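You operate a simulated robot arm through the tools that you are given. There is no shell and no other tool.

You are at the controls of a simulated two-armed robot. One attempt, no reset.

## Task
Level the tank and the rod board, then open the supply wide.
Fine: both bubbles inside their lines.

The check looks at the end state, three seconds after you hand in, the way a careful person would. Anything else that was tipped, shoved, dropped, spilled or broken makes it a failure.

## Robot
Two 7-joint arms with two-finger grippers on one trunk that stands fixed in place. Base frame: the origin is at the foot of the trunk, x ahead of it, y to its left, z up. Units: m, degrees, N and s.
The left shoulder is at [0.045, 0.174, 1.203], the right one opposite. With the tool pointing down near the work surface each hand reaches from about 0.22 to 0.84 m from the base axis, measured 20 degrees to its own side. Payload 2.94 kg a hand.
The tool frame of a hand sits at the grasp point between the pads (the TCP): z along the fingers, y along the line on which they close. The tips reach 0.03 m beyond it. The gripper opens to 0.138 m; its body begins 0.109 m behind the TCP.
Orientation is that of the tool frame in the base frame, as a unit quaternion [x, y, z, w]. With the fingers straight down and closing along the base's y, the tool's x points along the base's -x, its y along +y and its z along -z.

## Interface
- The arms move only by the tool move_arm. It takes "left_deltas", "right_deltas" or both (then of equal length, played together; a hand with none holds still); each is a list of rows, each a list of 7 numbers: the turn, a rotation vector about the tool's x, y, z in units of 4 degrees (1.0 is 4 degrees), then the shift along the tool's x, y, z in units of 30 mm (1.0 is 30 mm), then the gripper command, from -1 (fully open) to 1 (shut), values between in proportion. In form: [[rx, ry, rz, tx, ty, tz, jaw], ...]. A call has 1 to 20 rows; each row shifts and turns the commanded pose from where the row before left it, along the tool's axes as they then stand. A call with a number of a shift or a turn outside -1 to 1 is refused whole. Rows are played at 5 a second. More than 0.05 m and 8.6 degrees between two rows, or a gripper value outside its range, and nothing of the call is played. Where a pose cannot be reached the arm comes as near as it can. A force on the tool above 70 N (or 10 N above the force at the start of the call, whichever is more), or a blocked arm, ends the call early, and 0.2 s more pass. Each finger travels about 0.045 m/s and halts on what it meets, pressing with about 30 N; the grip force reading is that of the motor and also rises with nothing between the fingers. The clock runs only during rows and for 0.2 s after the last one: add rows that do not move to give the fingers time. It gives the time, the measured TCP pose, the force on the tool (base axes), the opening and the grip force at its end, in the units of the frame above (readings bear some noise), with the torque about the TCP (base axes, N m) and any sound that the robot's microphone picked up.
- Cameras (640 x 400 px; columns grow to the right, rows downward): "scene" is now at [0.1012, -0.0537, 1.6887]; the picture's right is [-0.63, -0.77, -0.00], its down [-0.52, 0.42, -0.74] and it looks along [0.58, -0.47, -0.67] (base axes); focal length 312 px, centre (320, 200). "left" rides on the left gripper at [0.071, -0.019, -0.146] in its tool frame; the picture's right is [0.26, 0.97, 0.00], its down [-0.85, 0.23, -0.48] and it looks along [-0.46, 0.12, 0.88] (tool axes); focal length 280 px, centre (320, 200). "right" rides on the right gripper at [0.071, 0.019, -0.146] in its tool frame; the picture's right is [-0.26, 0.97, 0.00], its down [-0.85, -0.23, -0.48] and it looks along [-0.46, -0.12, 0.88] (tool axes); focal length 280 px, centre (320, 200). There is no depth. A picture from a camera that has moved, and an enlarged one, comes with that camera's place and axes in the base frame and with its lens.
- snapshot(camera): a new picture of that camera. It takes no simulated time.
- move_column(by): moves the trunk up (or, below 0, down) by that many m; the arms and the scene camera ride with it, the base frame stays. It gives what a move gives, with no picture.
- turn_head(pan, tilt): turns the head with the scene camera to pan (to the left, within 120 degrees either way) and tilt (down, from -29 to 69), counted from straight ahead of the robot (the tilt from the chest, where the trunk bows). It gives what a move gives.
- inspect(camera, box): a new picture of the part [left, top, right, bottom] of that camera's present view, enlarged. It takes no simulated time.
- job_done(): hands the job in; it is judged then, once.

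Places have to be worked out from the pictures, the camera data and where the tool is seen. Open the grippers and draw the arms clear of the work before you hand the job in, unless the task says otherwise.

The tools are called as a command line: name --argument value ..., lists and objects as JSON in quotes. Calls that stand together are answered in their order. move_arm: Moves the arms, as the interface text tells. Its arguments: {"type":"object","properties":{"left_deltas":{"type":"array","items":{"type":"array","items":{"type":"number"}}},"right_deltas":{"type":"array","items":{"type":"array","items":{"type":"number"}}}},"required":[]} The other tools are called the same way: move_column (by) moves the trunk up or down; turn_head (pan, tilt) turns the head that bears the scene camera; snapshot (camera) takes a picture; inspect (camera, box) takes an enlarged picture of a part of a camera's view; job_done () hands the job in.

At the start:

```text
clock: 0.0
left_position: [0.6055, -0.0385, 1.2871]
left_tool_rot: [-0.001, 1.0, 0.0, 0.0]
left_ft_force: [-0.1, -0.5, 0.6]
left_torque: [0.03, 0.02, 0.0]
left_grip_width: 0.1379
left_grip_force: 0.0
right_position: [0.352, -0.3687, 1.2541]
right_tool_rot: [-0.001, 1.0, 0.0, 0.001]
right_ft_force: [-0.3, -0.6, -0.1]
right_torque: [0.01, 0.02, 0.0]
right_grip_width: 0.1382
right_grip_force: 0.0
trunk travel left (down, up): [-0.375, 0.359]
head pan, tilt (commanded): [-39.2, 42.0]
```

scene: 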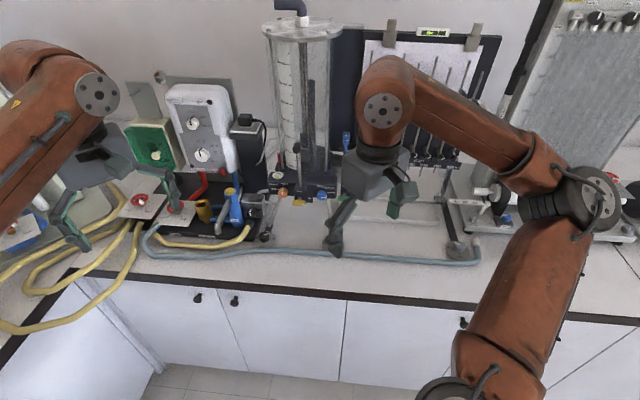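
right: 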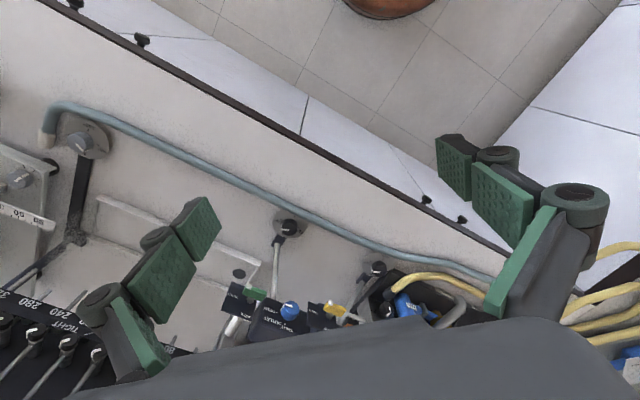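
left: 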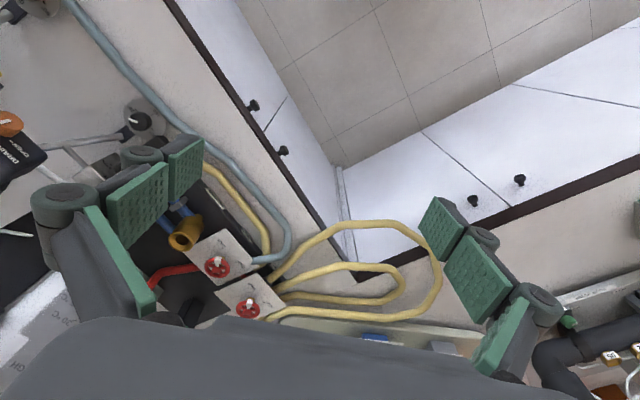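

I'll begin by looking at the scene in enlarged detail: the tank with its frame on levelling feet and the supply valves near the hoses.

inspect --camera "scene" --box '[100, 60, 360, 270]'

inspect --camera "scene" --box '[320, 0, 640, 280]'

inspect --camera "right" --box '[0, 80, 440, 400]'

inspect --camera "left" --box '[100, 120, 420, 360]'

```text
1.90 times, centred on (230, 165) of scene
camera zoom: at [0.1012, -0.0537, 1.6887], right [-0.63, -0.77, 0.0], down [-0.52, 0.42, -0.74], along [0.58, -0.47, -0.67], focal length 595 px, centre (491, 267)
```

zoom: 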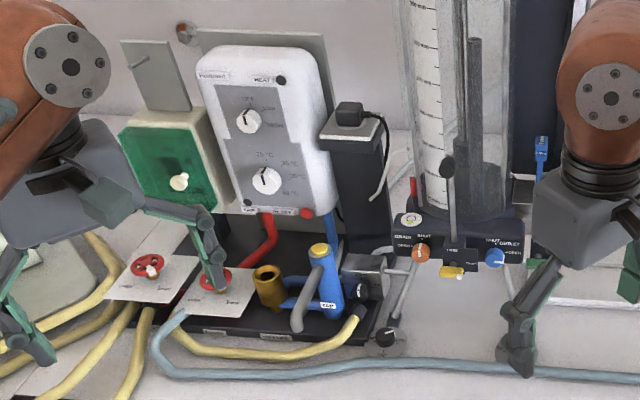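

```text
1.43 times, centred on (480, 140) of scene
camera zoom: at [0.1012, -0.0537, 1.6887], right [-0.63, -0.77, 0.0], down [-0.52, 0.42, -0.74], along [0.58, -0.47, -0.67], focal length 446 px, centre (91, 286)
```

zoom: 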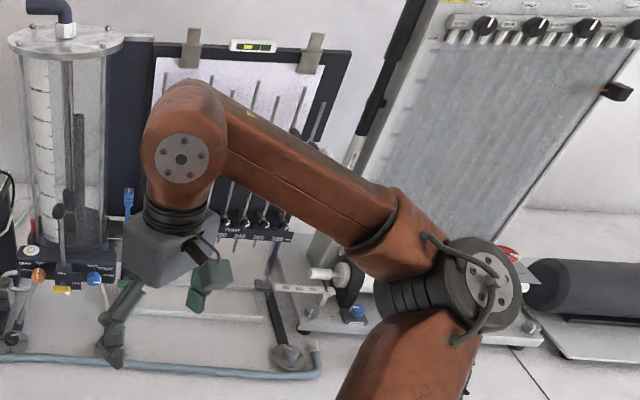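

```text
1.25 times, centred on (220, 240) of right
camera zoom: at [0.2809, -0.3499, 1.401], right [0.26, 0.97, 0.0], down [0.85, -0.23, 0.48], along [0.46, -0.12, -0.88], focal length 350 px, centre (445, 150)
```

zoom: 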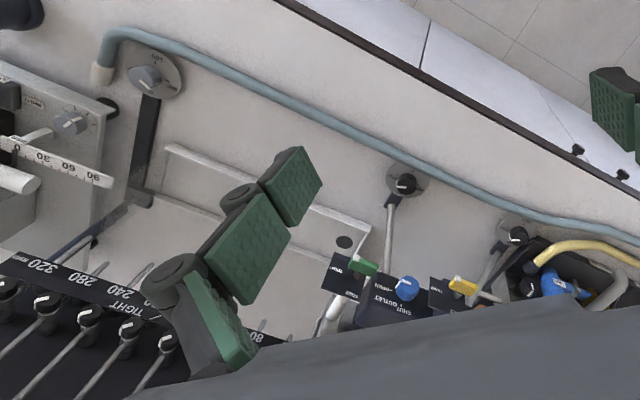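

```text
1.67 times, centred on (260, 240) of left
camera zoom: at [0.5343, -0.0577, 1.4329], right [-0.26, 0.96, 0.0], down [0.85, 0.23, 0.48], along [0.46, 0.13, -0.88], focal length 467 px, centre (420, 133)
```

zoom: 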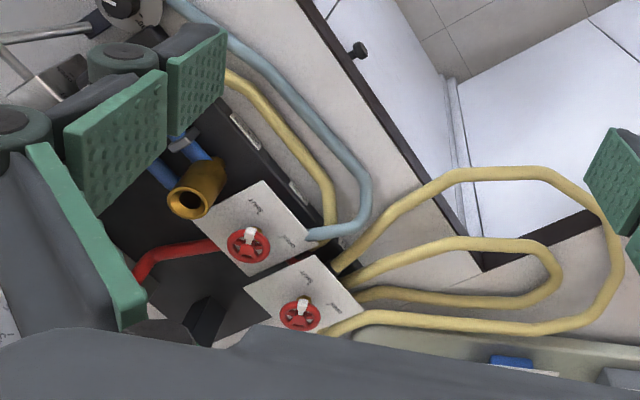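

The right arm hides the rod board and its foot, so I look at a few other head directions first to learn what is around before moving an arm.

turn_head --pan -60 --tilt 40

snapshot --camera "scene"

turn_head --pan -5 --tilt 40

snapshot --camera "scene"

```text
clock: 0.8
left_position: [0.6056, -0.039, 1.2873]
left_tool_rot: [-0.001, 1.0, 0.0, 0.001]
left_ft_force: [0.5, -0.4, -0.6]
left_torque: [-0.03, -0.03, 0.01]
left_grip_width: 0.1378
left_grip_force: 0.0
right_position: [0.3527, -0.3701, 1.2536]
right_tool_rot: [0.0, 1.0, 0.0, 0.0]
right_ft_force: [-0.3, 0.4, -0.8]
right_torque: [-0.01, -0.02, 0.01]
right_grip_width: 0.1379
right_grip_force: 0.1
trunk travel left (down, up): [-0.375, 0.359]
head pan, tilt (commanded): [-60.0, 40.0]
```

```text
taken
camera scene: at [0.0791, -0.0743, 1.6916], right [-0.87, -0.5, 0.0], down [-0.32, 0.56, -0.77], along [0.38, -0.66, -0.64], focal length 312 px, centre (320, 200)
```

scene: 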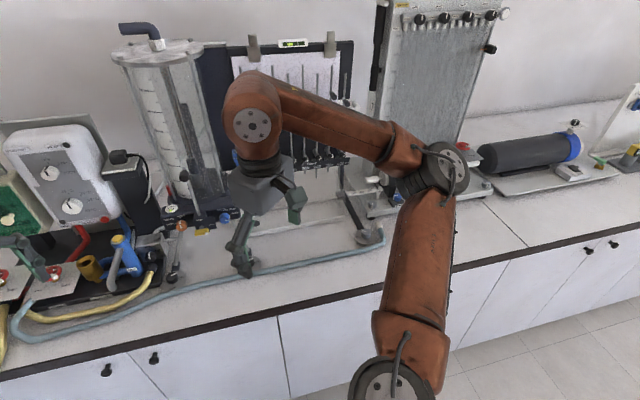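

```text
clock: 2.1
left_position: [0.6056, -0.0383, 1.2879]
left_tool_rot: [-0.001, 1.0, 0.0, 0.0]
left_ft_force: [-0.7, -0.3, -0.1]
left_torque: [-0.01, -0.03, -0.02]
left_grip_width: 0.1379
left_grip_force: 0.1
right_position: [0.3524, -0.3703, 1.254]
right_tool_rot: [0.0, 1.0, 0.0, 0.001]
right_ft_force: [-0.5, -0.1, 0.2]
right_torque: [0.03, -0.03, 0.01]
right_grip_width: 0.138
right_grip_force: 0.1
trunk travel left (down, up): [-0.375, 0.359]
head pan, tilt (commanded): [-5.0, 40.0]
```

```text
taken
camera scene: at [0.1211, -0.0082, 1.6916], right [-0.09, -1.0, 0.0], down [-0.64, 0.06, -0.77], along [0.76, -0.07, -0.64], focal length 312 px, centre (320, 200)
```

scene: 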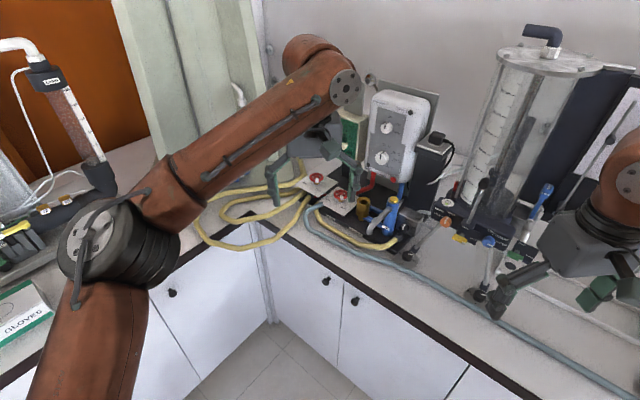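

The arms cover the work. I draw the right hand back and to the right, and the left hand back and to the left, both through free air.

move_arm --right_deltas '[[0, 0, 0, 0.5, -1, 0, -1], [0, 0, 0, 0.5, -1, 0, -1], [0, 0, 0, 0.5, -1, 0, -1], [0, 0, 0, 0.5, -1, 0, -1], [0, 0, 0, 0.5, -1, 0, -1], [0, 0, 0, 0.5, -1, 0, -1], [0, 0, 0, 0.5, -1, 0, -1], [0, 0, 0, 0.5, -1, 0, -1], [0, 0, 0, 0, 0, 0, -1]]' --left_deltas '[[0, 0, 0, 1, 0.8, 0, -1], [0, 0, 0, 1, 0.8, 0, -1], [0, 0, 0, 1, 0.8, 0, -1], [0, 0, 0, 1, 0.8, 0, -1], [0, 0, 0, 1, 0.8, 0, -1], [0, 0, 0, 1, 0.8, 0, -1], [0, 0, 0, 1, 0.8, 0, -1], [0, 0, 0, 1, 0.8, 0, -1], [0, 0, 0, 0, 0, 0, -1]]'

turn_head --pan -45 --tilt 40

snapshot --camera "scene"

```text
clock: 4.1
left_position: [0.3652, 0.1524, 1.287]
left_tool_rot: [-0.001, 1.0, 0.0, 0.0]
left_ft_force: [0.5, -0.5, 0.3]
left_torque: [0.0, 0.04, 0.03]
left_grip_width: 0.1381
left_grip_force: 0.0
right_position: [0.2632, -0.5132, 1.2236]
right_tool_rot: [0.001, 1.0, 0.0, 0.0]
right_ft_force: [-0.4, 0.2, -0.2]
right_torque: [0.04, 0.06, -0.01]
right_grip_width: 0.1381
right_grip_force: 0.0
right hand out of reach, approached as far as the arm can: row 5, 6, 7, 8
trunk travel left (down, up): [-0.375, 0.359]
head pan, tilt (commanded): [-5.0, 40.0]
```

```text
clock: 5.2
left_position: [0.3654, 0.1528, 1.287]
left_tool_rot: [-0.001, 1.0, 0.001, 0.0]
left_ft_force: [0.3, 0.4, 0.4]
left_torque: [0.01, -0.02, -0.03]
left_grip_width: 0.138
left_grip_force: 0.1
right_position: [0.2609, -0.5126, 1.2227]
right_tool_rot: [0.001, 1.0, 0.0, 0.0]
right_ft_force: [-0.1, -0.6, 0.0]
right_torque: [0.0, 0.01, -0.02]
right_grip_width: 0.138
right_grip_force: 0.0
trunk travel left (down, up): [-0.375, 0.359]
head pan, tilt (commanded): [-45.0, 40.0]
```

```text
taken
camera scene: at [0.0962, -0.0606, 1.6916], right [-0.71, -0.71, 0.0], down [-0.46, 0.45, -0.77], along [0.54, -0.54, -0.64], focal length 312 px, centre (320, 200)
```

scene: 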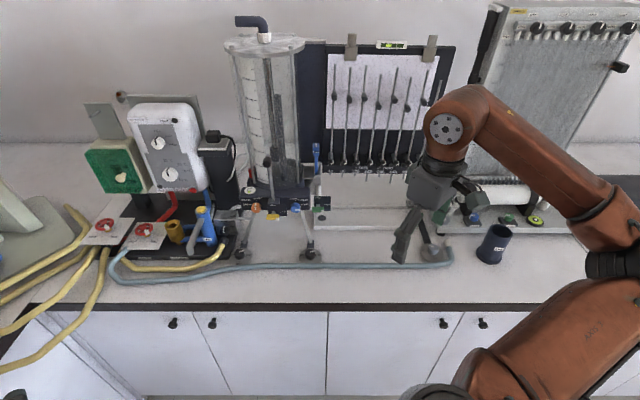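

The tank and the rod board are now in view; I enlarge the tank base, the rod board and the water connections on the left.

inspect --camera "scene" --box '[220, 130, 350, 270]'

inspect --camera "scene" --box '[310, 30, 470, 130]'

inspect --camera "scene" --box '[70, 140, 260, 280]'

inspect --camera "scene" --box '[300, 120, 470, 270]'

inspect --camera "scene" --box '[440, 150, 600, 280]'

```text
2.86 times, centred on (285, 200) of scene
camera zoom: at [0.0962, -0.0606, 1.6916], right [-0.71, -0.71, 0.0], down [-0.46, 0.45, -0.77], along [0.54, -0.54, -0.64], focal length 892 px, centre (420, 200)
```

zoom: 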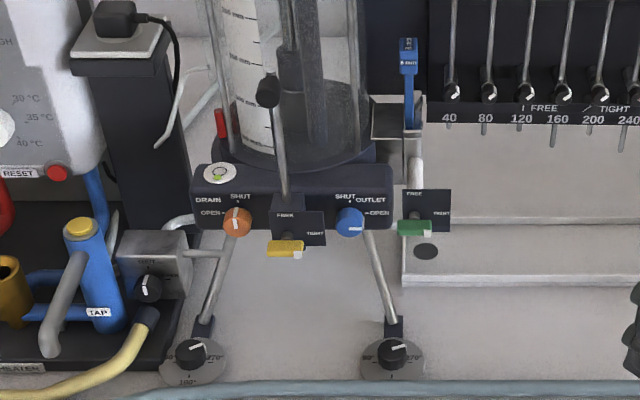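

```text
4.00 times, centred on (390, 80) of scene
camera zoom: at [0.0962, -0.0606, 1.6916], right [-0.71, -0.71, 0.0], down [-0.46, 0.45, -0.77], along [0.54, -0.54, -0.64], focal length 1249 px, centre (40, 680)
```

zoom: 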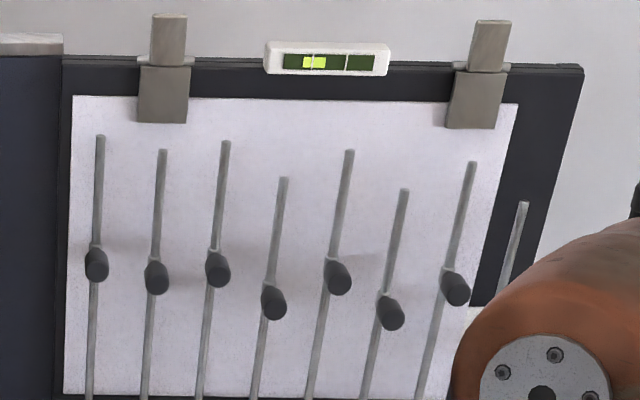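

```text
2.86 times, centred on (165, 210) of scene
camera zoom: at [0.0962, -0.0606, 1.6916], right [-0.71, -0.71, 0.0], down [-0.46, 0.45, -0.77], along [0.54, -0.54, -0.64], focal length 892 px, centre (763, 171)
```

zoom: 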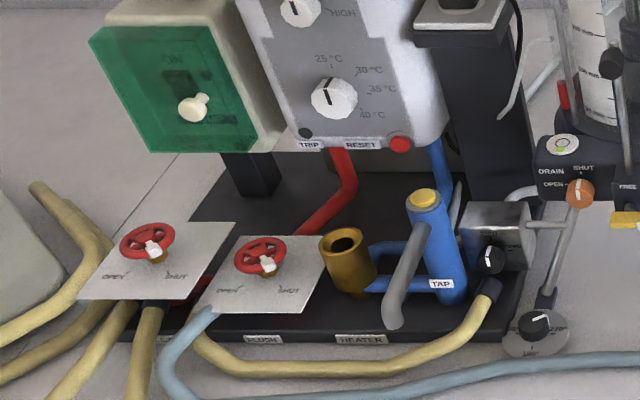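

```text
2.67 times, centred on (385, 195) of scene
camera zoom: at [0.0962, -0.0606, 1.6916], right [-0.71, -0.71, 0.0], down [-0.46, 0.45, -0.77], along [0.54, -0.54, -0.64], focal length 833 px, centre (147, 213)
```

zoom: 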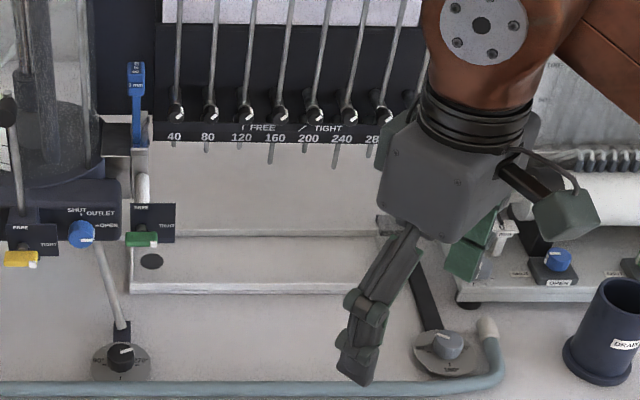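

```text
3.08 times, centred on (520, 215) of scene
camera zoom: at [0.0962, -0.0606, 1.6916], right [-0.71, -0.71, 0.0], down [-0.46, 0.45, -0.77], along [0.54, -0.54, -0.64], focal length 961 px, centre (-295, 154)
```

zoom: 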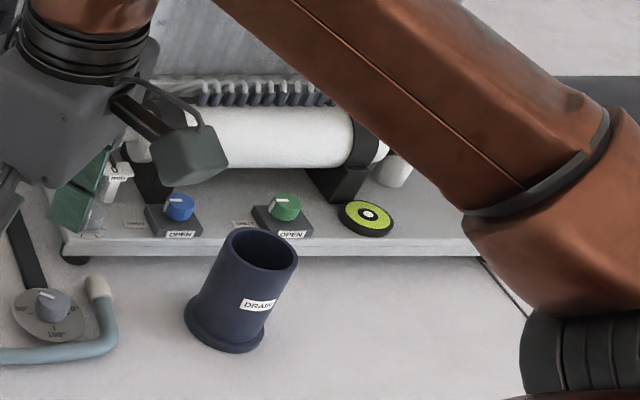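

The enlarged pictures are true zooms, so I zoom much further on labels, levers, knobs and bubbles.

inspect --camera "scene" --box '[250, 180, 330, 230]'

inspect --camera "scene" --box '[80, 205, 180, 265]'

inspect --camera "scene" --box '[220, 230, 330, 275]'

inspect --camera "scene" --box '[370, 36, 410, 60]'

inspect --camera "scene" --box '[170, 180, 260, 265]'

inspect --camera "scene" --box '[80, 80, 240, 190]'

```text
8.00 times, centred on (290, 205) of scene
camera zoom: at [0.0962, -0.0606, 1.6916], right [-0.71, -0.71, 0.0], down [-0.46, 0.45, -0.77], along [0.54, -0.54, -0.64], focal length 2499 px, centre (560, 160)
```

zoom: 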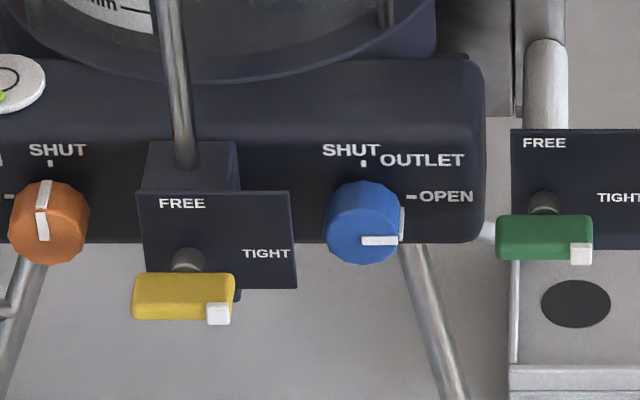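

```text
6.40 times, centred on (130, 235) of scene
camera zoom: at [0.0962, -0.0606, 1.6916], right [-0.71, -0.71, 0.0], down [-0.46, 0.45, -0.77], along [0.54, -0.54, -0.64], focal length 1999 px, centre (1536, -24)
```

zoom: 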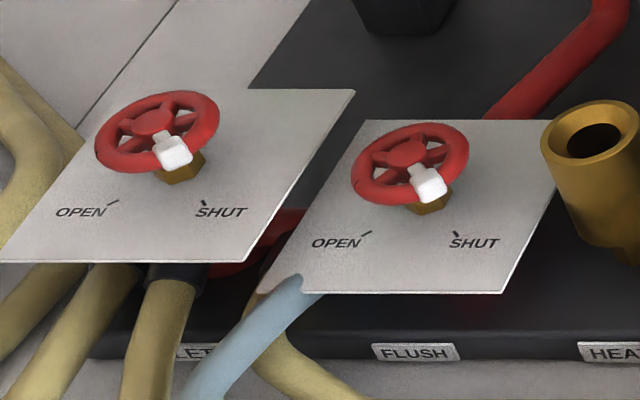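

```text
5.82 times, centred on (275, 252) of scene
camera zoom: at [0.0962, -0.0606, 1.6916], right [-0.71, -0.71, 0.0], down [-0.46, 0.45, -0.77], along [0.54, -0.54, -0.64], focal length 1817 px, centre (582, -106)
```

zoom: 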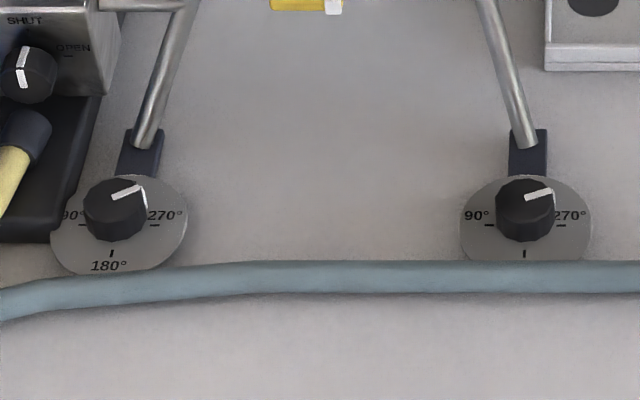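

```text
16.00 times, centred on (390, 48) of scene
camera zoom: at [0.0962, -0.0606, 1.6916], right [-0.71, -0.71, 0.0], down [-0.46, 0.45, -0.77], along [0.54, -0.54, -0.64], focal length 4997 px, centre (-800, 2632)
```

zoom: 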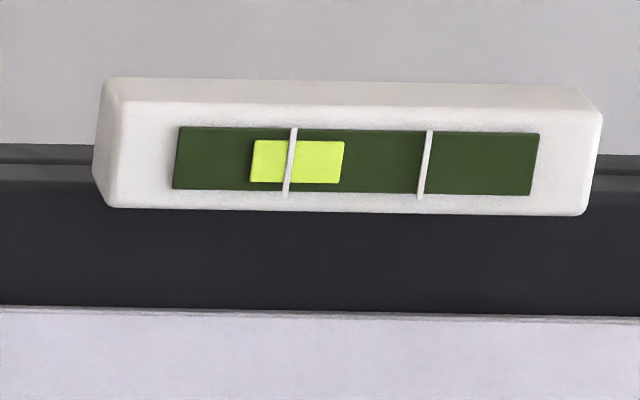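

```text
4.71 times, centred on (215, 222) of scene
camera zoom: at [0.0962, -0.0606, 1.6916], right [-0.71, -0.71, 0.0], down [-0.46, 0.45, -0.77], along [0.54, -0.54, -0.64], focal length 1470 px, centre (814, 94)
```

zoom: 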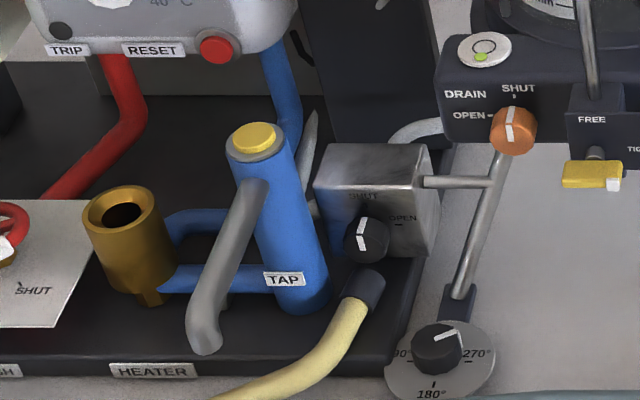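

```text
3.64 times, centred on (160, 135) of scene
camera zoom: at [0.0962, -0.0606, 1.6916], right [-0.71, -0.71, 0.0], down [-0.46, 0.45, -0.77], along [0.54, -0.54, -0.64], focal length 1136 px, centre (902, 436)
```

zoom: 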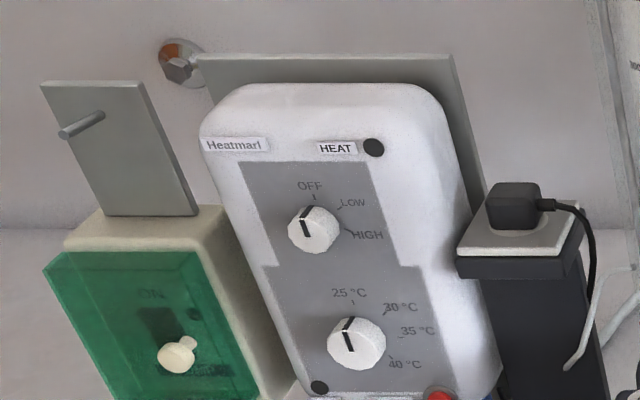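

I look for a "SUPPLY" label: zoom on the right-hand rig, the upper tank, the left part, and pan to see farther right and left.

inspect --camera "scene" --box '[225, 0, 345, 130]'

inspect --camera "scene" --box '[225, 100, 335, 205]'

inspect --camera "scene" --box '[0, 180, 260, 340]'

turn_head --pan -70 --tilt 30

snapshot --camera "scene"

turn_head --pan 0 --tilt 35

snapshot --camera "scene"

```text
3.08 times, centred on (285, 65) of scene
camera zoom: at [0.0962, -0.0606, 1.6916], right [-0.71, -0.71, 0.0], down [-0.46, 0.45, -0.77], along [0.54, -0.54, -0.64], focal length 961 px, centre (428, 615)
```

zoom: 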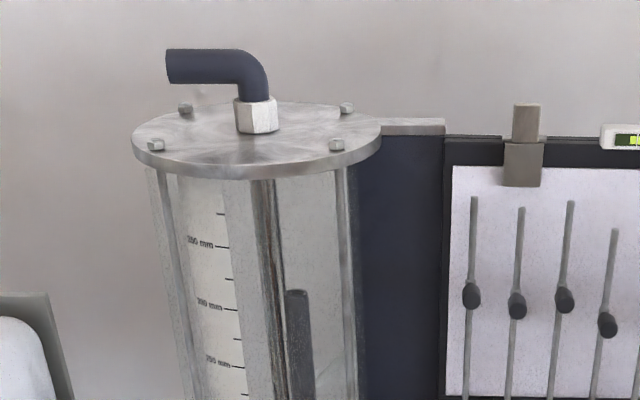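

```text
3.81 times, centred on (280, 152) of scene
camera zoom: at [0.0962, -0.0606, 1.6916], right [-0.71, -0.71, 0.0], down [-0.46, 0.45, -0.77], along [0.54, -0.54, -0.64], focal length 1190 px, centre (472, 381)
```

zoom: 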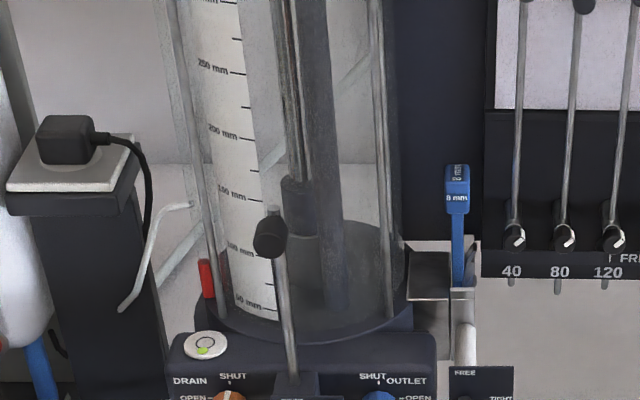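

```text
2.46 times, centred on (130, 260) of scene
camera zoom: at [0.0962, -0.0606, 1.6916], right [-0.71, -0.71, 0.0], down [-0.46, 0.45, -0.77], along [0.54, -0.54, -0.64], focal length 769 px, centre (788, 52)
```

zoom: 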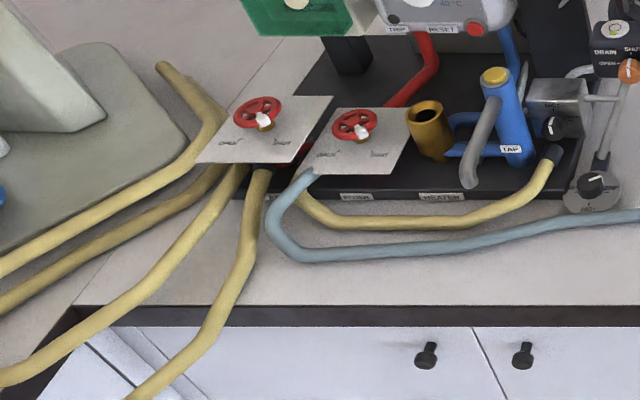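

```text
clock: 6.0
left_position: [0.3656, 0.1534, 1.2872]
left_tool_rot: [-0.001, 1.0, 0.001, 0.001]
left_ft_force: [-0.1, 0.0, 0.5]
left_torque: [-0.01, 0.02, -0.01]
left_grip_width: 0.1378
left_grip_force: 0.1
right_position: [0.2623, -0.513, 1.2237]
right_tool_rot: [0.001, 1.0, 0.0, 0.0]
right_ft_force: [0.3, 0.3, 0.4]
right_torque: [-0.01, 0.0, 0.01]
right_grip_width: 0.1379
right_grip_force: 0.0
trunk travel left (down, up): [-0.375, 0.359]
head pan, tilt (commanded): [-70.0, 30.0]
```

```text
taken
camera scene: at [0.0672, -0.0854, 1.7069], right [-0.94, -0.34, 0.0], down [-0.17, 0.47, -0.87], along [0.3, -0.81, -0.5], focal length 312 px, centre (320, 200)
```

scene: 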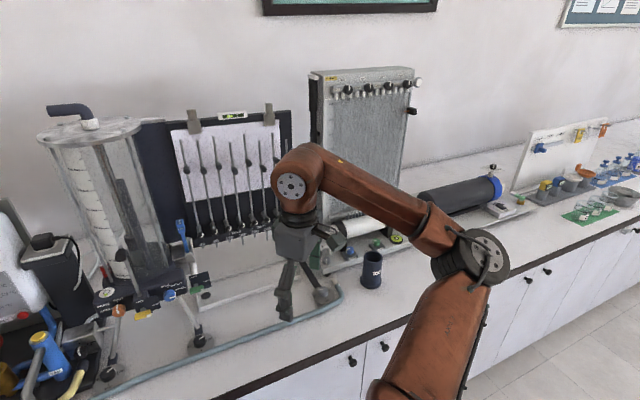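

```text
clock: 7.5
left_position: [0.3646, 0.1527, 1.2872]
left_tool_rot: [-0.001, 1.0, 0.0, 0.0]
left_ft_force: [0.4, -0.9, -0.1]
left_torque: [-0.03, 0.01, -0.01]
left_grip_width: 0.1382
left_grip_force: 0.0
right_position: [0.2611, -0.5127, 1.2226]
right_tool_rot: [0.001, 1.0, 0.0, 0.0]
right_ft_force: [-0.2, 0.1, -0.4]
right_torque: [-0.03, -0.01, -0.01]
right_grip_width: 0.1377
right_grip_force: 0.2
trunk travel left (down, up): [-0.375, 0.359]
head pan, tilt (commanded): [0.0, 35.0]
```

```text
taken
camera scene: at [0.1243, -0.0005, 1.6992], right [0.0, -1.0, 0.0], down [-0.57, 0.0, -0.82], along [0.82, 0.0, -0.57], focal length 312 px, centre (320, 200)
```

scene: 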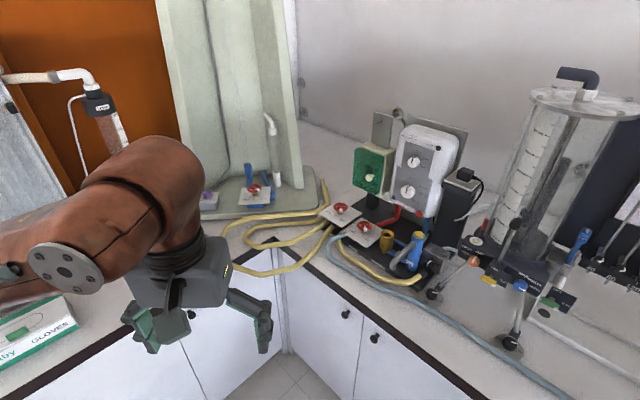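

No "SUPPLY" label is visible from here. The bench runs at 45° to the robot, so I yaw the right hand by 45° to align it with the bench and move it in front of the tank base for a close look with its camera.

move_arm --right_deltas '[[0, 0, 1, 0, 0, 0, -1], [0, 0, 1, 0, 0, 0, -1], [0, 0, 1, 0, 0, 0, -1], [0, 0, 1, 0, 0, 0, -1], [0, 0, 1, 0, 0, 0, -1], [0, 0, 1, 0, 0, 0, -1], [0, 0, 1, 0, 0, 0, -1], [0, 0, 1, 0, 0, 0, -1], [0, 0, 1, 0, 0, 0, -1], [0, 0, 1, 0, 0, 0, -1], [0, 0, 1, 0, 0, 0, -1], [0, 0, 0.25, 0, 0, 0, -1]]'

move_arm --right_deltas '[[0, 0, 0, 0, 1, 0, -1], [0, 0, 0, 0, 1, 0, -1], [0, 0, 0, 0, 1, 0, -1], [0, 0, 0, 0, 1, 0, -1], [0, 0, 0, 0, 1, 0, -1], [0, 0, 0, 0, 1, 0, -1], [0, 0, 0, 0, 1, 0, -1], [0, 0, 0, 0, 1, 0, -1], [0, -1, 0, 0, 1, 0, -1], [0, -1, 0, 0, 0, 0, -1], [0, -1, 0, 0, 0, 0, -1], [0, -1, 0, 0, 0, 0, -1], [0, -1, 0, 0, 0, 0, -1], [0, -1, 0, 0, 0, 0, -1], [0, -1, 0, 0, 0, 0, -1], [0, -1, 0, 0, 0, 0, -1]]'

snapshot --camera "right"

```text
clock: 10.1
left_position: [0.3659, 0.1529, 1.2867]
left_tool_rot: [0.0, 1.0, 0.0, -0.001]
left_ft_force: [-0.2, 0.9, -0.1]
left_torque: [0.01, 0.0, -0.02]
left_grip_width: 0.1382
left_grip_force: 0.0
right_position: [0.2625, -0.5139, 1.2231]
right_tool_rot: [0.382, 0.924, 0.0, 0.0]
right_ft_force: [-0.1, 0.9, -0.3]
right_torque: [0.02, 0.0, -0.03]
right_grip_width: 0.1382
right_grip_force: 0.0
trunk travel left (down, up): [-0.375, 0.359]
head pan, tilt (commanded): [0.0, 35.0]
```

```text
clock: 13.4
left_position: [0.3649, 0.1537, 1.2866]
left_tool_rot: [-0.001, 1.0, -0.001, 0.0]
left_ft_force: [-0.9, -0.6, -0.3]
left_torque: [-0.02, -0.01, 0.03]
left_grip_width: 0.1381
left_grip_force: 0.0
right_position: [0.4529, -0.3216, 1.2235]
right_tool_rot: [0.367, 0.888, -0.105, 0.255]
right_ft_force: [0.3, 0.4, 0.0]
right_torque: [-0.01, -0.01, 0.03]
right_grip_width: 0.1381
right_grip_force: 0.0
trunk travel left (down, up): [-0.375, 0.359]
head pan, tilt (commanded): [0.0, 35.0]
```

```text
taken
camera right: at [0.3688, -0.2093, 1.3108], right [0.84, 0.53, 0.14], down [0.17, -0.49, 0.85], along [0.52, -0.69, -0.5], focal length 280 px, centre (320, 200)
```

right: 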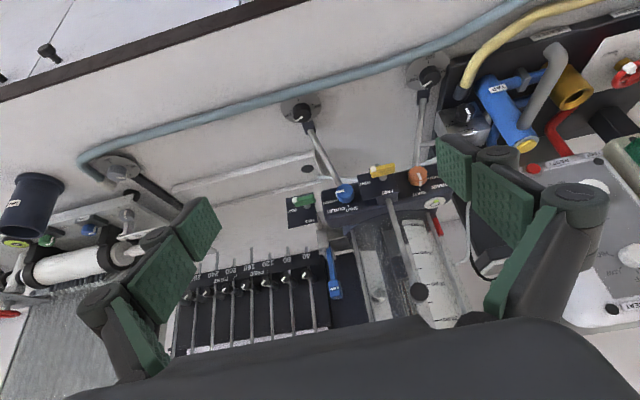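

The close view is upside-down but clear. I enlarge the supply block, the tank base and the levers, and the foot dials.

inspect --camera "right" --box '[330, 140, 460, 300]'

inspect --camera "right" --box '[440, 20, 600, 170]'

inspect --camera "right" --box '[270, 150, 360, 260]'

inspect --camera "right" --box '[270, 40, 460, 160]'

inspect --camera "right" --box '[70, 130, 190, 220]'

```text
2.50 times, centred on (395, 220) of right
camera zoom: at [0.3688, -0.2093, 1.3108], right [0.84, 0.53, 0.14], down [0.17, -0.49, 0.85], along [0.52, -0.69, -0.5], focal length 701 px, centre (132, 150)
```

zoom: 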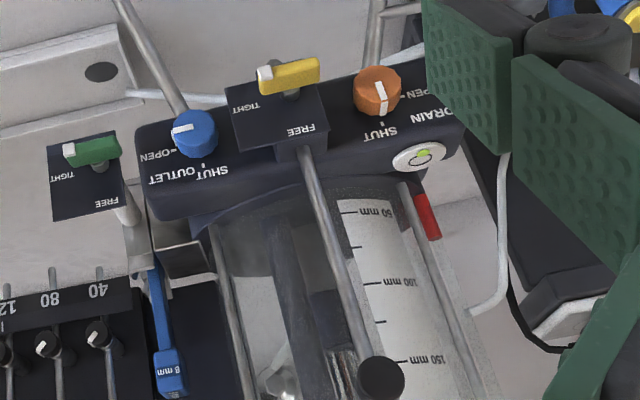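

```text
2.67 times, centred on (520, 95) of right
camera zoom: at [0.3688, -0.2093, 1.3108], right [0.84, 0.53, 0.14], down [0.17, -0.49, 0.85], along [0.52, -0.69, -0.5], focal length 748 px, centre (-213, 480)
```

zoom: 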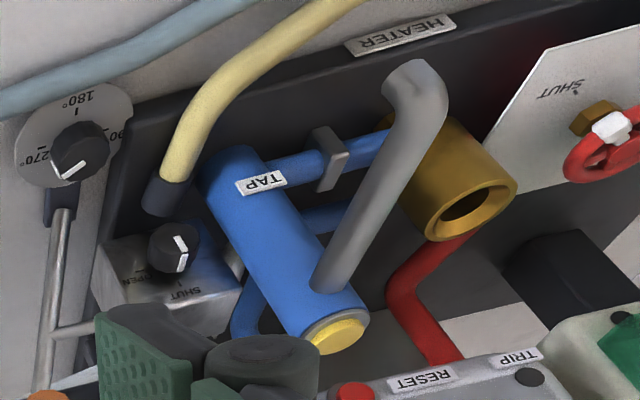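

```text
3.64 times, centred on (315, 205) of right
camera zoom: at [0.3688, -0.2093, 1.3108], right [0.84, 0.53, 0.14], down [0.17, -0.49, 0.85], along [0.52, -0.69, -0.5], focal length 1020 px, centre (338, 182)
```

zoom: 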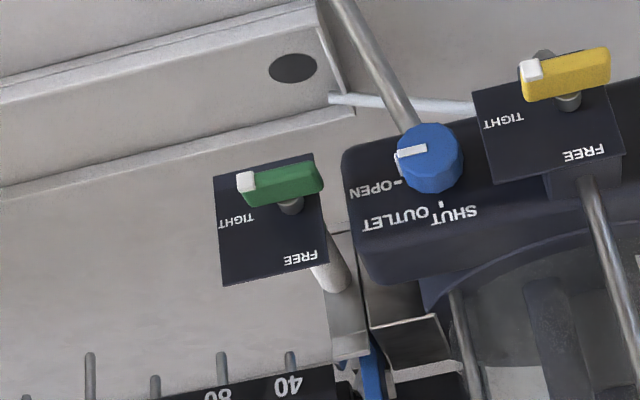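

```text
3.33 times, centred on (365, 100) of right
camera zoom: at [0.3688, -0.2093, 1.3108], right [0.84, 0.53, 0.14], down [0.17, -0.49, 0.85], along [0.52, -0.69, -0.5], focal length 935 px, centre (170, 533)
```

zoom: 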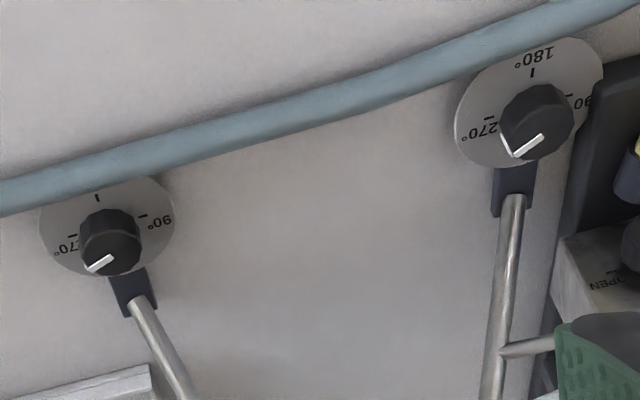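

```text
4.44 times, centred on (130, 175) of right
camera zoom: at [0.3688, -0.2093, 1.3108], right [0.84, 0.53, 0.14], down [0.17, -0.49, 0.85], along [0.52, -0.69, -0.5], focal length 1246 px, centre (1164, 311)
```

zoom: 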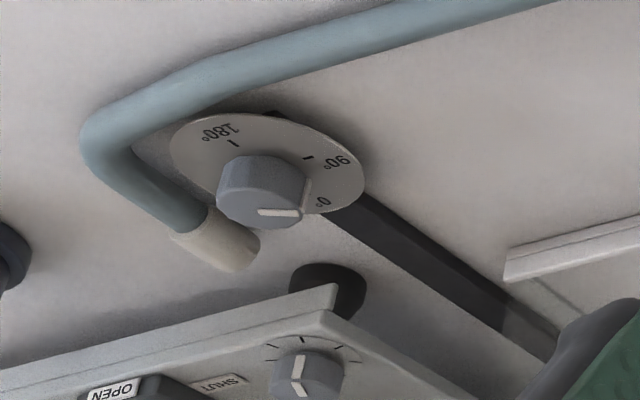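

The metal block with the black SHUT/OPEN knob seems piped to the tank and fed by a yellow hose. I now enlarge the left region to trace the hoses and read its labels.

inspect --camera "scene" --box '[180, 160, 360, 290]'

inspect --camera "scene" --box '[310, 190, 410, 290]'

inspect --camera "scene" --box '[370, 200, 580, 350]'

inspect --camera "scene" --box '[430, 50, 620, 270]'

```text
3.08 times, centred on (270, 225) of scene
camera zoom: at [0.1242, 0.0005, 1.6992], right [0.0, -1.0, 0.0], down [-0.57, 0.0, -0.82], along [0.82, 0.0, -0.57], focal length 961 px, centre (474, 123)
```

zoom: 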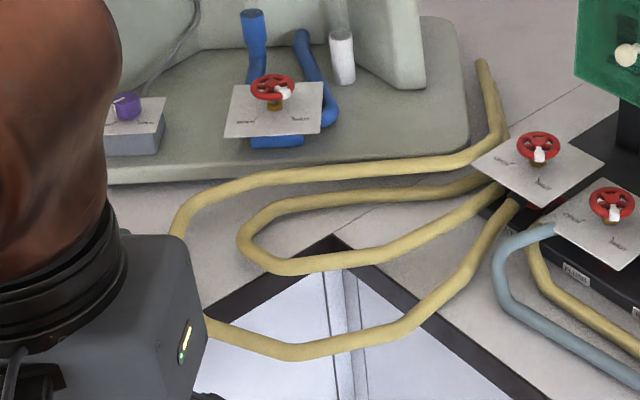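

```text
4.00 times, centred on (360, 240) of scene
camera zoom: at [0.1242, 0.0005, 1.6992], right [0.0, -1.0, 0.0], down [-0.57, 0.0, -0.82], along [0.82, 0.0, -0.57], focal length 1249 px, centre (160, 40)
```

zoom: 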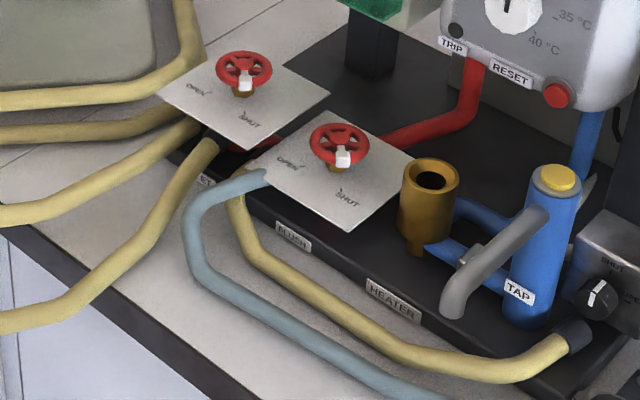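

```text
2.67 times, centred on (475, 275) of scene
camera zoom: at [0.1242, 0.0005, 1.6992], right [0.0, -1.0, 0.0], down [-0.57, 0.0, -0.82], along [0.82, 0.0, -0.57], focal length 833 px, centre (-93, 0)
```

zoom: 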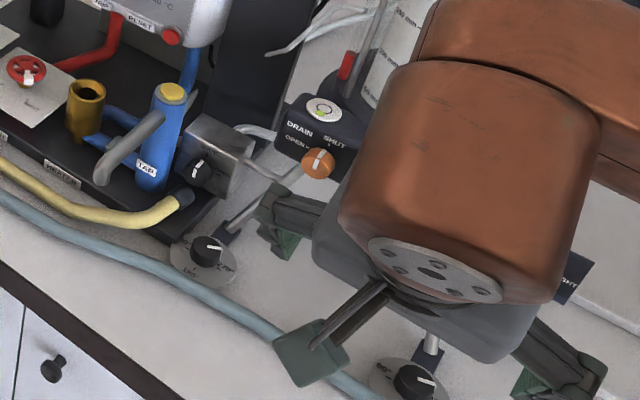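

```text
1.82 times, centred on (525, 160) of scene
camera zoom: at [0.1242, 0.0005, 1.6992], right [0.0, -1.0, 0.0], down [-0.57, 0.0, -0.82], along [0.82, 0.0, -0.57], focal length 568 px, centre (-53, 273)
```

zoom: 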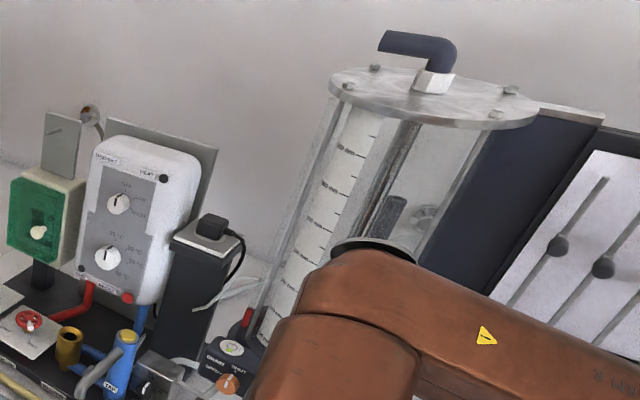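

I zoom very closely on the block and on the partly hidden base label.

inspect --camera "scene" --box '[412, 225, 462, 275]'

inspect --camera "scene" --box '[350, 225, 376, 245]'

inspect --camera "right" --box '[445, 85, 505, 145]'

inspect --camera "scene" --box '[345, 195, 405, 245]'

```text
8.00 times, centred on (437, 250) of scene
camera zoom: at [0.1242, 0.0005, 1.6992], right [0.0, -1.0, 0.0], down [-0.57, 0.0, -0.82], along [0.82, 0.0, -0.57], focal length 2499 px, centre (-616, -200)
```

zoom: 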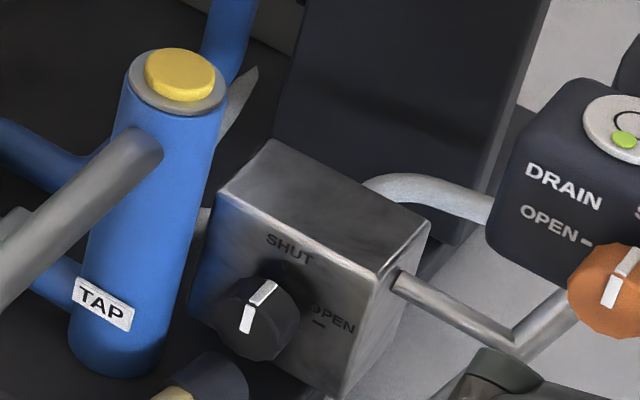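

```text
16.00 times, centred on (363, 235) of scene
camera zoom: at [0.1242, 0.0005, 1.6992], right [0.0, -1.0, 0.0], down [-0.57, 0.0, -0.82], along [0.82, 0.0, -0.57], focal length 4997 px, centre (-368, -360)
```

zoom: 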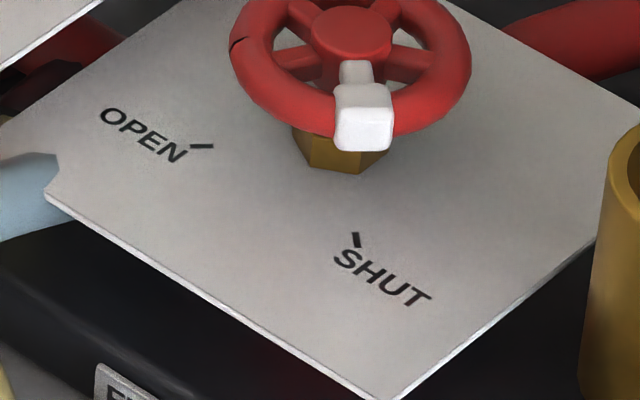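

```text
6.67 times, centred on (475, 115) of right
camera zoom: at [0.3688, -0.2093, 1.3108], right [0.84, 0.53, 0.14], down [0.17, -0.49, 0.85], along [0.52, -0.69, -0.5], focal length 1869 px, centre (-713, 767)
```

zoom: 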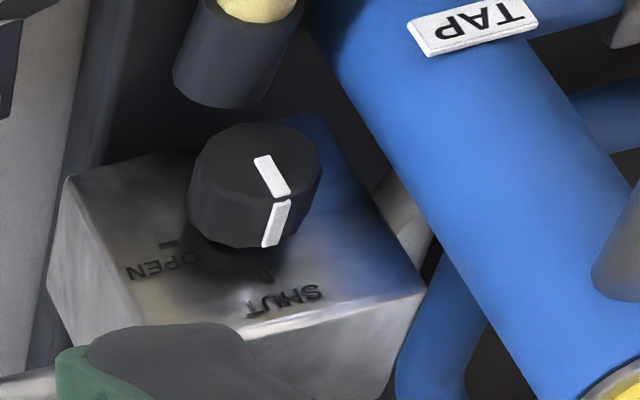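

```text
8.00 times, centred on (375, 220) of scene
camera zoom: at [0.1242, 0.0005, 1.6992], right [0.0, -1.0, 0.0], down [-0.57, 0.0, -0.82], along [0.82, 0.0, -0.57], focal length 2499 px, centre (-120, 40)
```

zoom: 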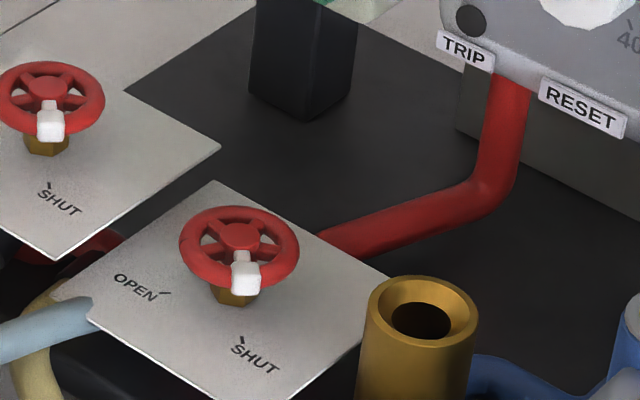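

The white block with the black knob (at SHUT) feeds the tank, so that is the supply. Now I zoom on the tank's round level and check how far the bubble is off.

turn_head --pan -45 --tilt 40

snapshot --camera "scene"

inspect --camera "scene" --box '[240, 182, 264, 197]'

inspect --camera "right" --box '[425, 190, 449, 205]'

inspect --camera "scene" --box '[370, 36, 410, 60]'

```text
clock: 14.6
left_position: [0.3648, 0.1536, 1.2875]
left_tool_rot: [-0.001, 1.0, 0.0, 0.001]
left_ft_force: [-0.8, -0.5, -0.2]
left_torque: [0.0, 0.01, 0.0]
left_grip_width: 0.138
left_grip_force: 0.1
right_position: [0.4533, -0.321, 1.2228]
right_tool_rot: [0.367, 0.889, -0.105, 0.255]
right_ft_force: [-0.3, 0.1, 0.5]
right_torque: [0.01, -0.02, -0.01]
right_grip_width: 0.1379
right_grip_force: 0.1
trunk travel left (down, up): [-0.375, 0.359]
head pan, tilt (commanded): [-45.0, 40.0]
```

```text
taken
camera scene: at [0.0966, -0.0603, 1.6916], right [-0.71, -0.71, 0.0], down [-0.46, 0.45, -0.77], along [0.54, -0.54, -0.64], focal length 312 px, centre (320, 200)
```

scene: 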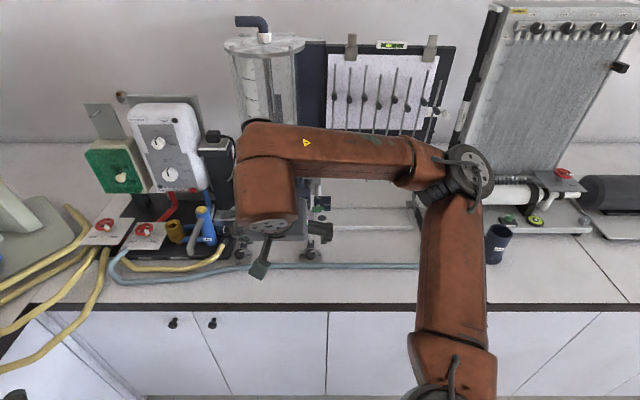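

```text
16.00 times, centred on (252, 190) of scene
camera zoom: at [0.0966, -0.0603, 1.6916], right [-0.71, -0.71, 0.0], down [-0.46, 0.45, -0.77], along [0.54, -0.54, -0.64], focal length 4997 px, centre (1408, 368)
```

zoom: 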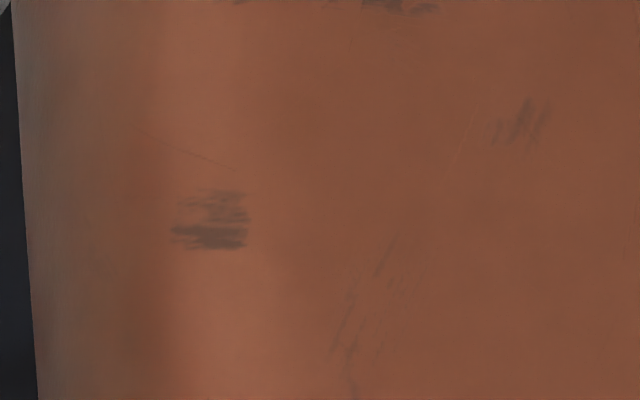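

```text
16.00 times, centred on (437, 198) of right
camera zoom: at [0.369, -0.2099, 1.3108], right [0.84, 0.53, 0.14], down [0.17, -0.49, 0.85], along [0.52, -0.69, -0.5], focal length 4486 px, centre (-1552, 240)
```

zoom: 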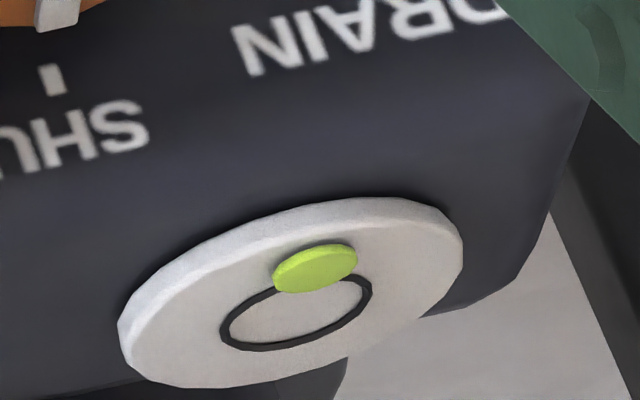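

```text
16.00 times, centred on (390, 48) of scene
camera zoom: at [0.0966, -0.0603, 1.6916], right [-0.71, -0.71, 0.0], down [-0.46, 0.45, -0.77], along [0.54, -0.54, -0.64], focal length 4997 px, centre (-800, 2632)
```

zoom: 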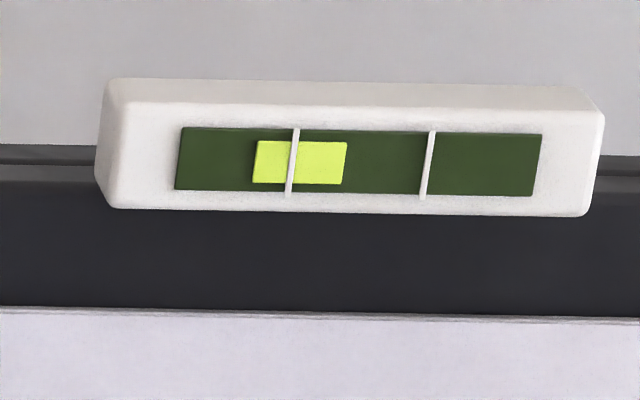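

The bubble of the tank sits off towards the front, the board's bubble off to the left. I look closely at the foot knobs to measure their size, height and clearance to the hose.

inspect --camera "right" --box '[275, 85, 331, 120]'

inspect --camera "right" --box '[400, 50, 456, 85]'

inspect --camera "right" --box '[80, 145, 144, 185]'

```text
11.43 times, centred on (303, 102) of right
camera zoom: at [0.369, -0.2099, 1.3108], right [0.84, 0.53, 0.14], down [0.17, -0.49, 0.85], along [0.52, -0.69, -0.5], focal length 3204 px, centre (514, 1314)
```

zoom: 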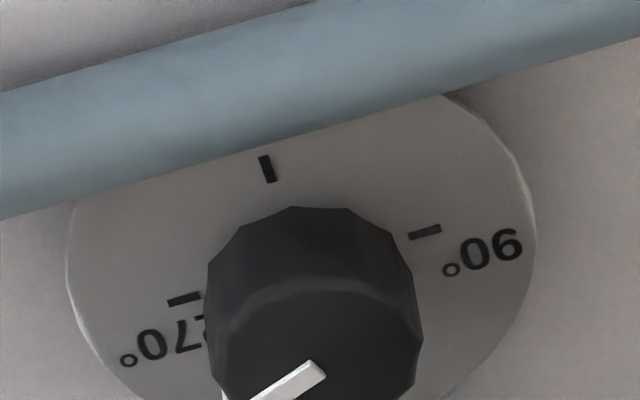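

```text
11.43 times, centred on (428, 68) of right
camera zoom: at [0.369, -0.2099, 1.3108], right [0.84, 0.53, 0.14], down [0.17, -0.49, 0.85], along [0.52, -0.69, -0.5], focal length 3204 px, centre (-914, 1714)
```

zoom: 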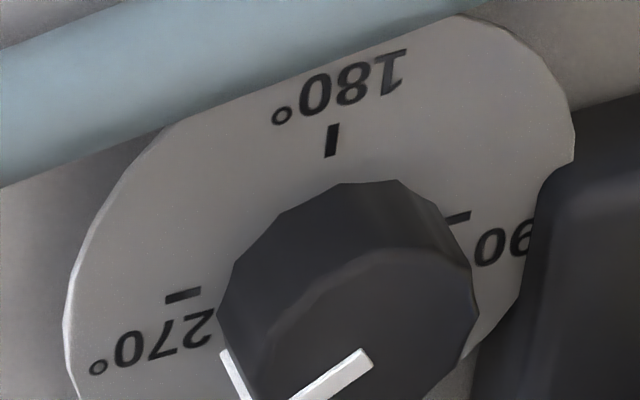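

```text
10.00 times, centred on (112, 165) of right
camera zoom: at [0.369, -0.2099, 1.3108], right [0.84, 0.53, 0.14], down [0.17, -0.49, 0.85], along [0.52, -0.69, -0.5], focal length 2804 px, centre (2400, 550)
```

zoom: 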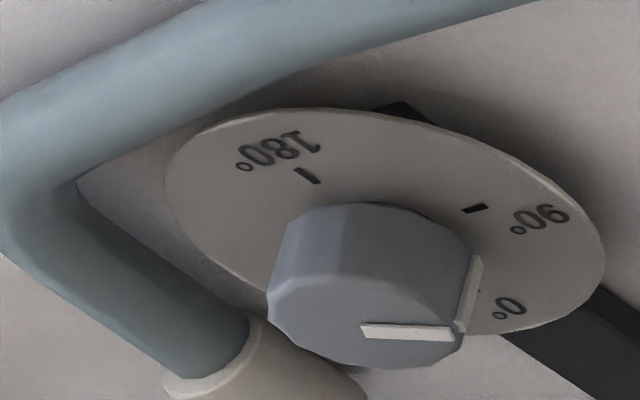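

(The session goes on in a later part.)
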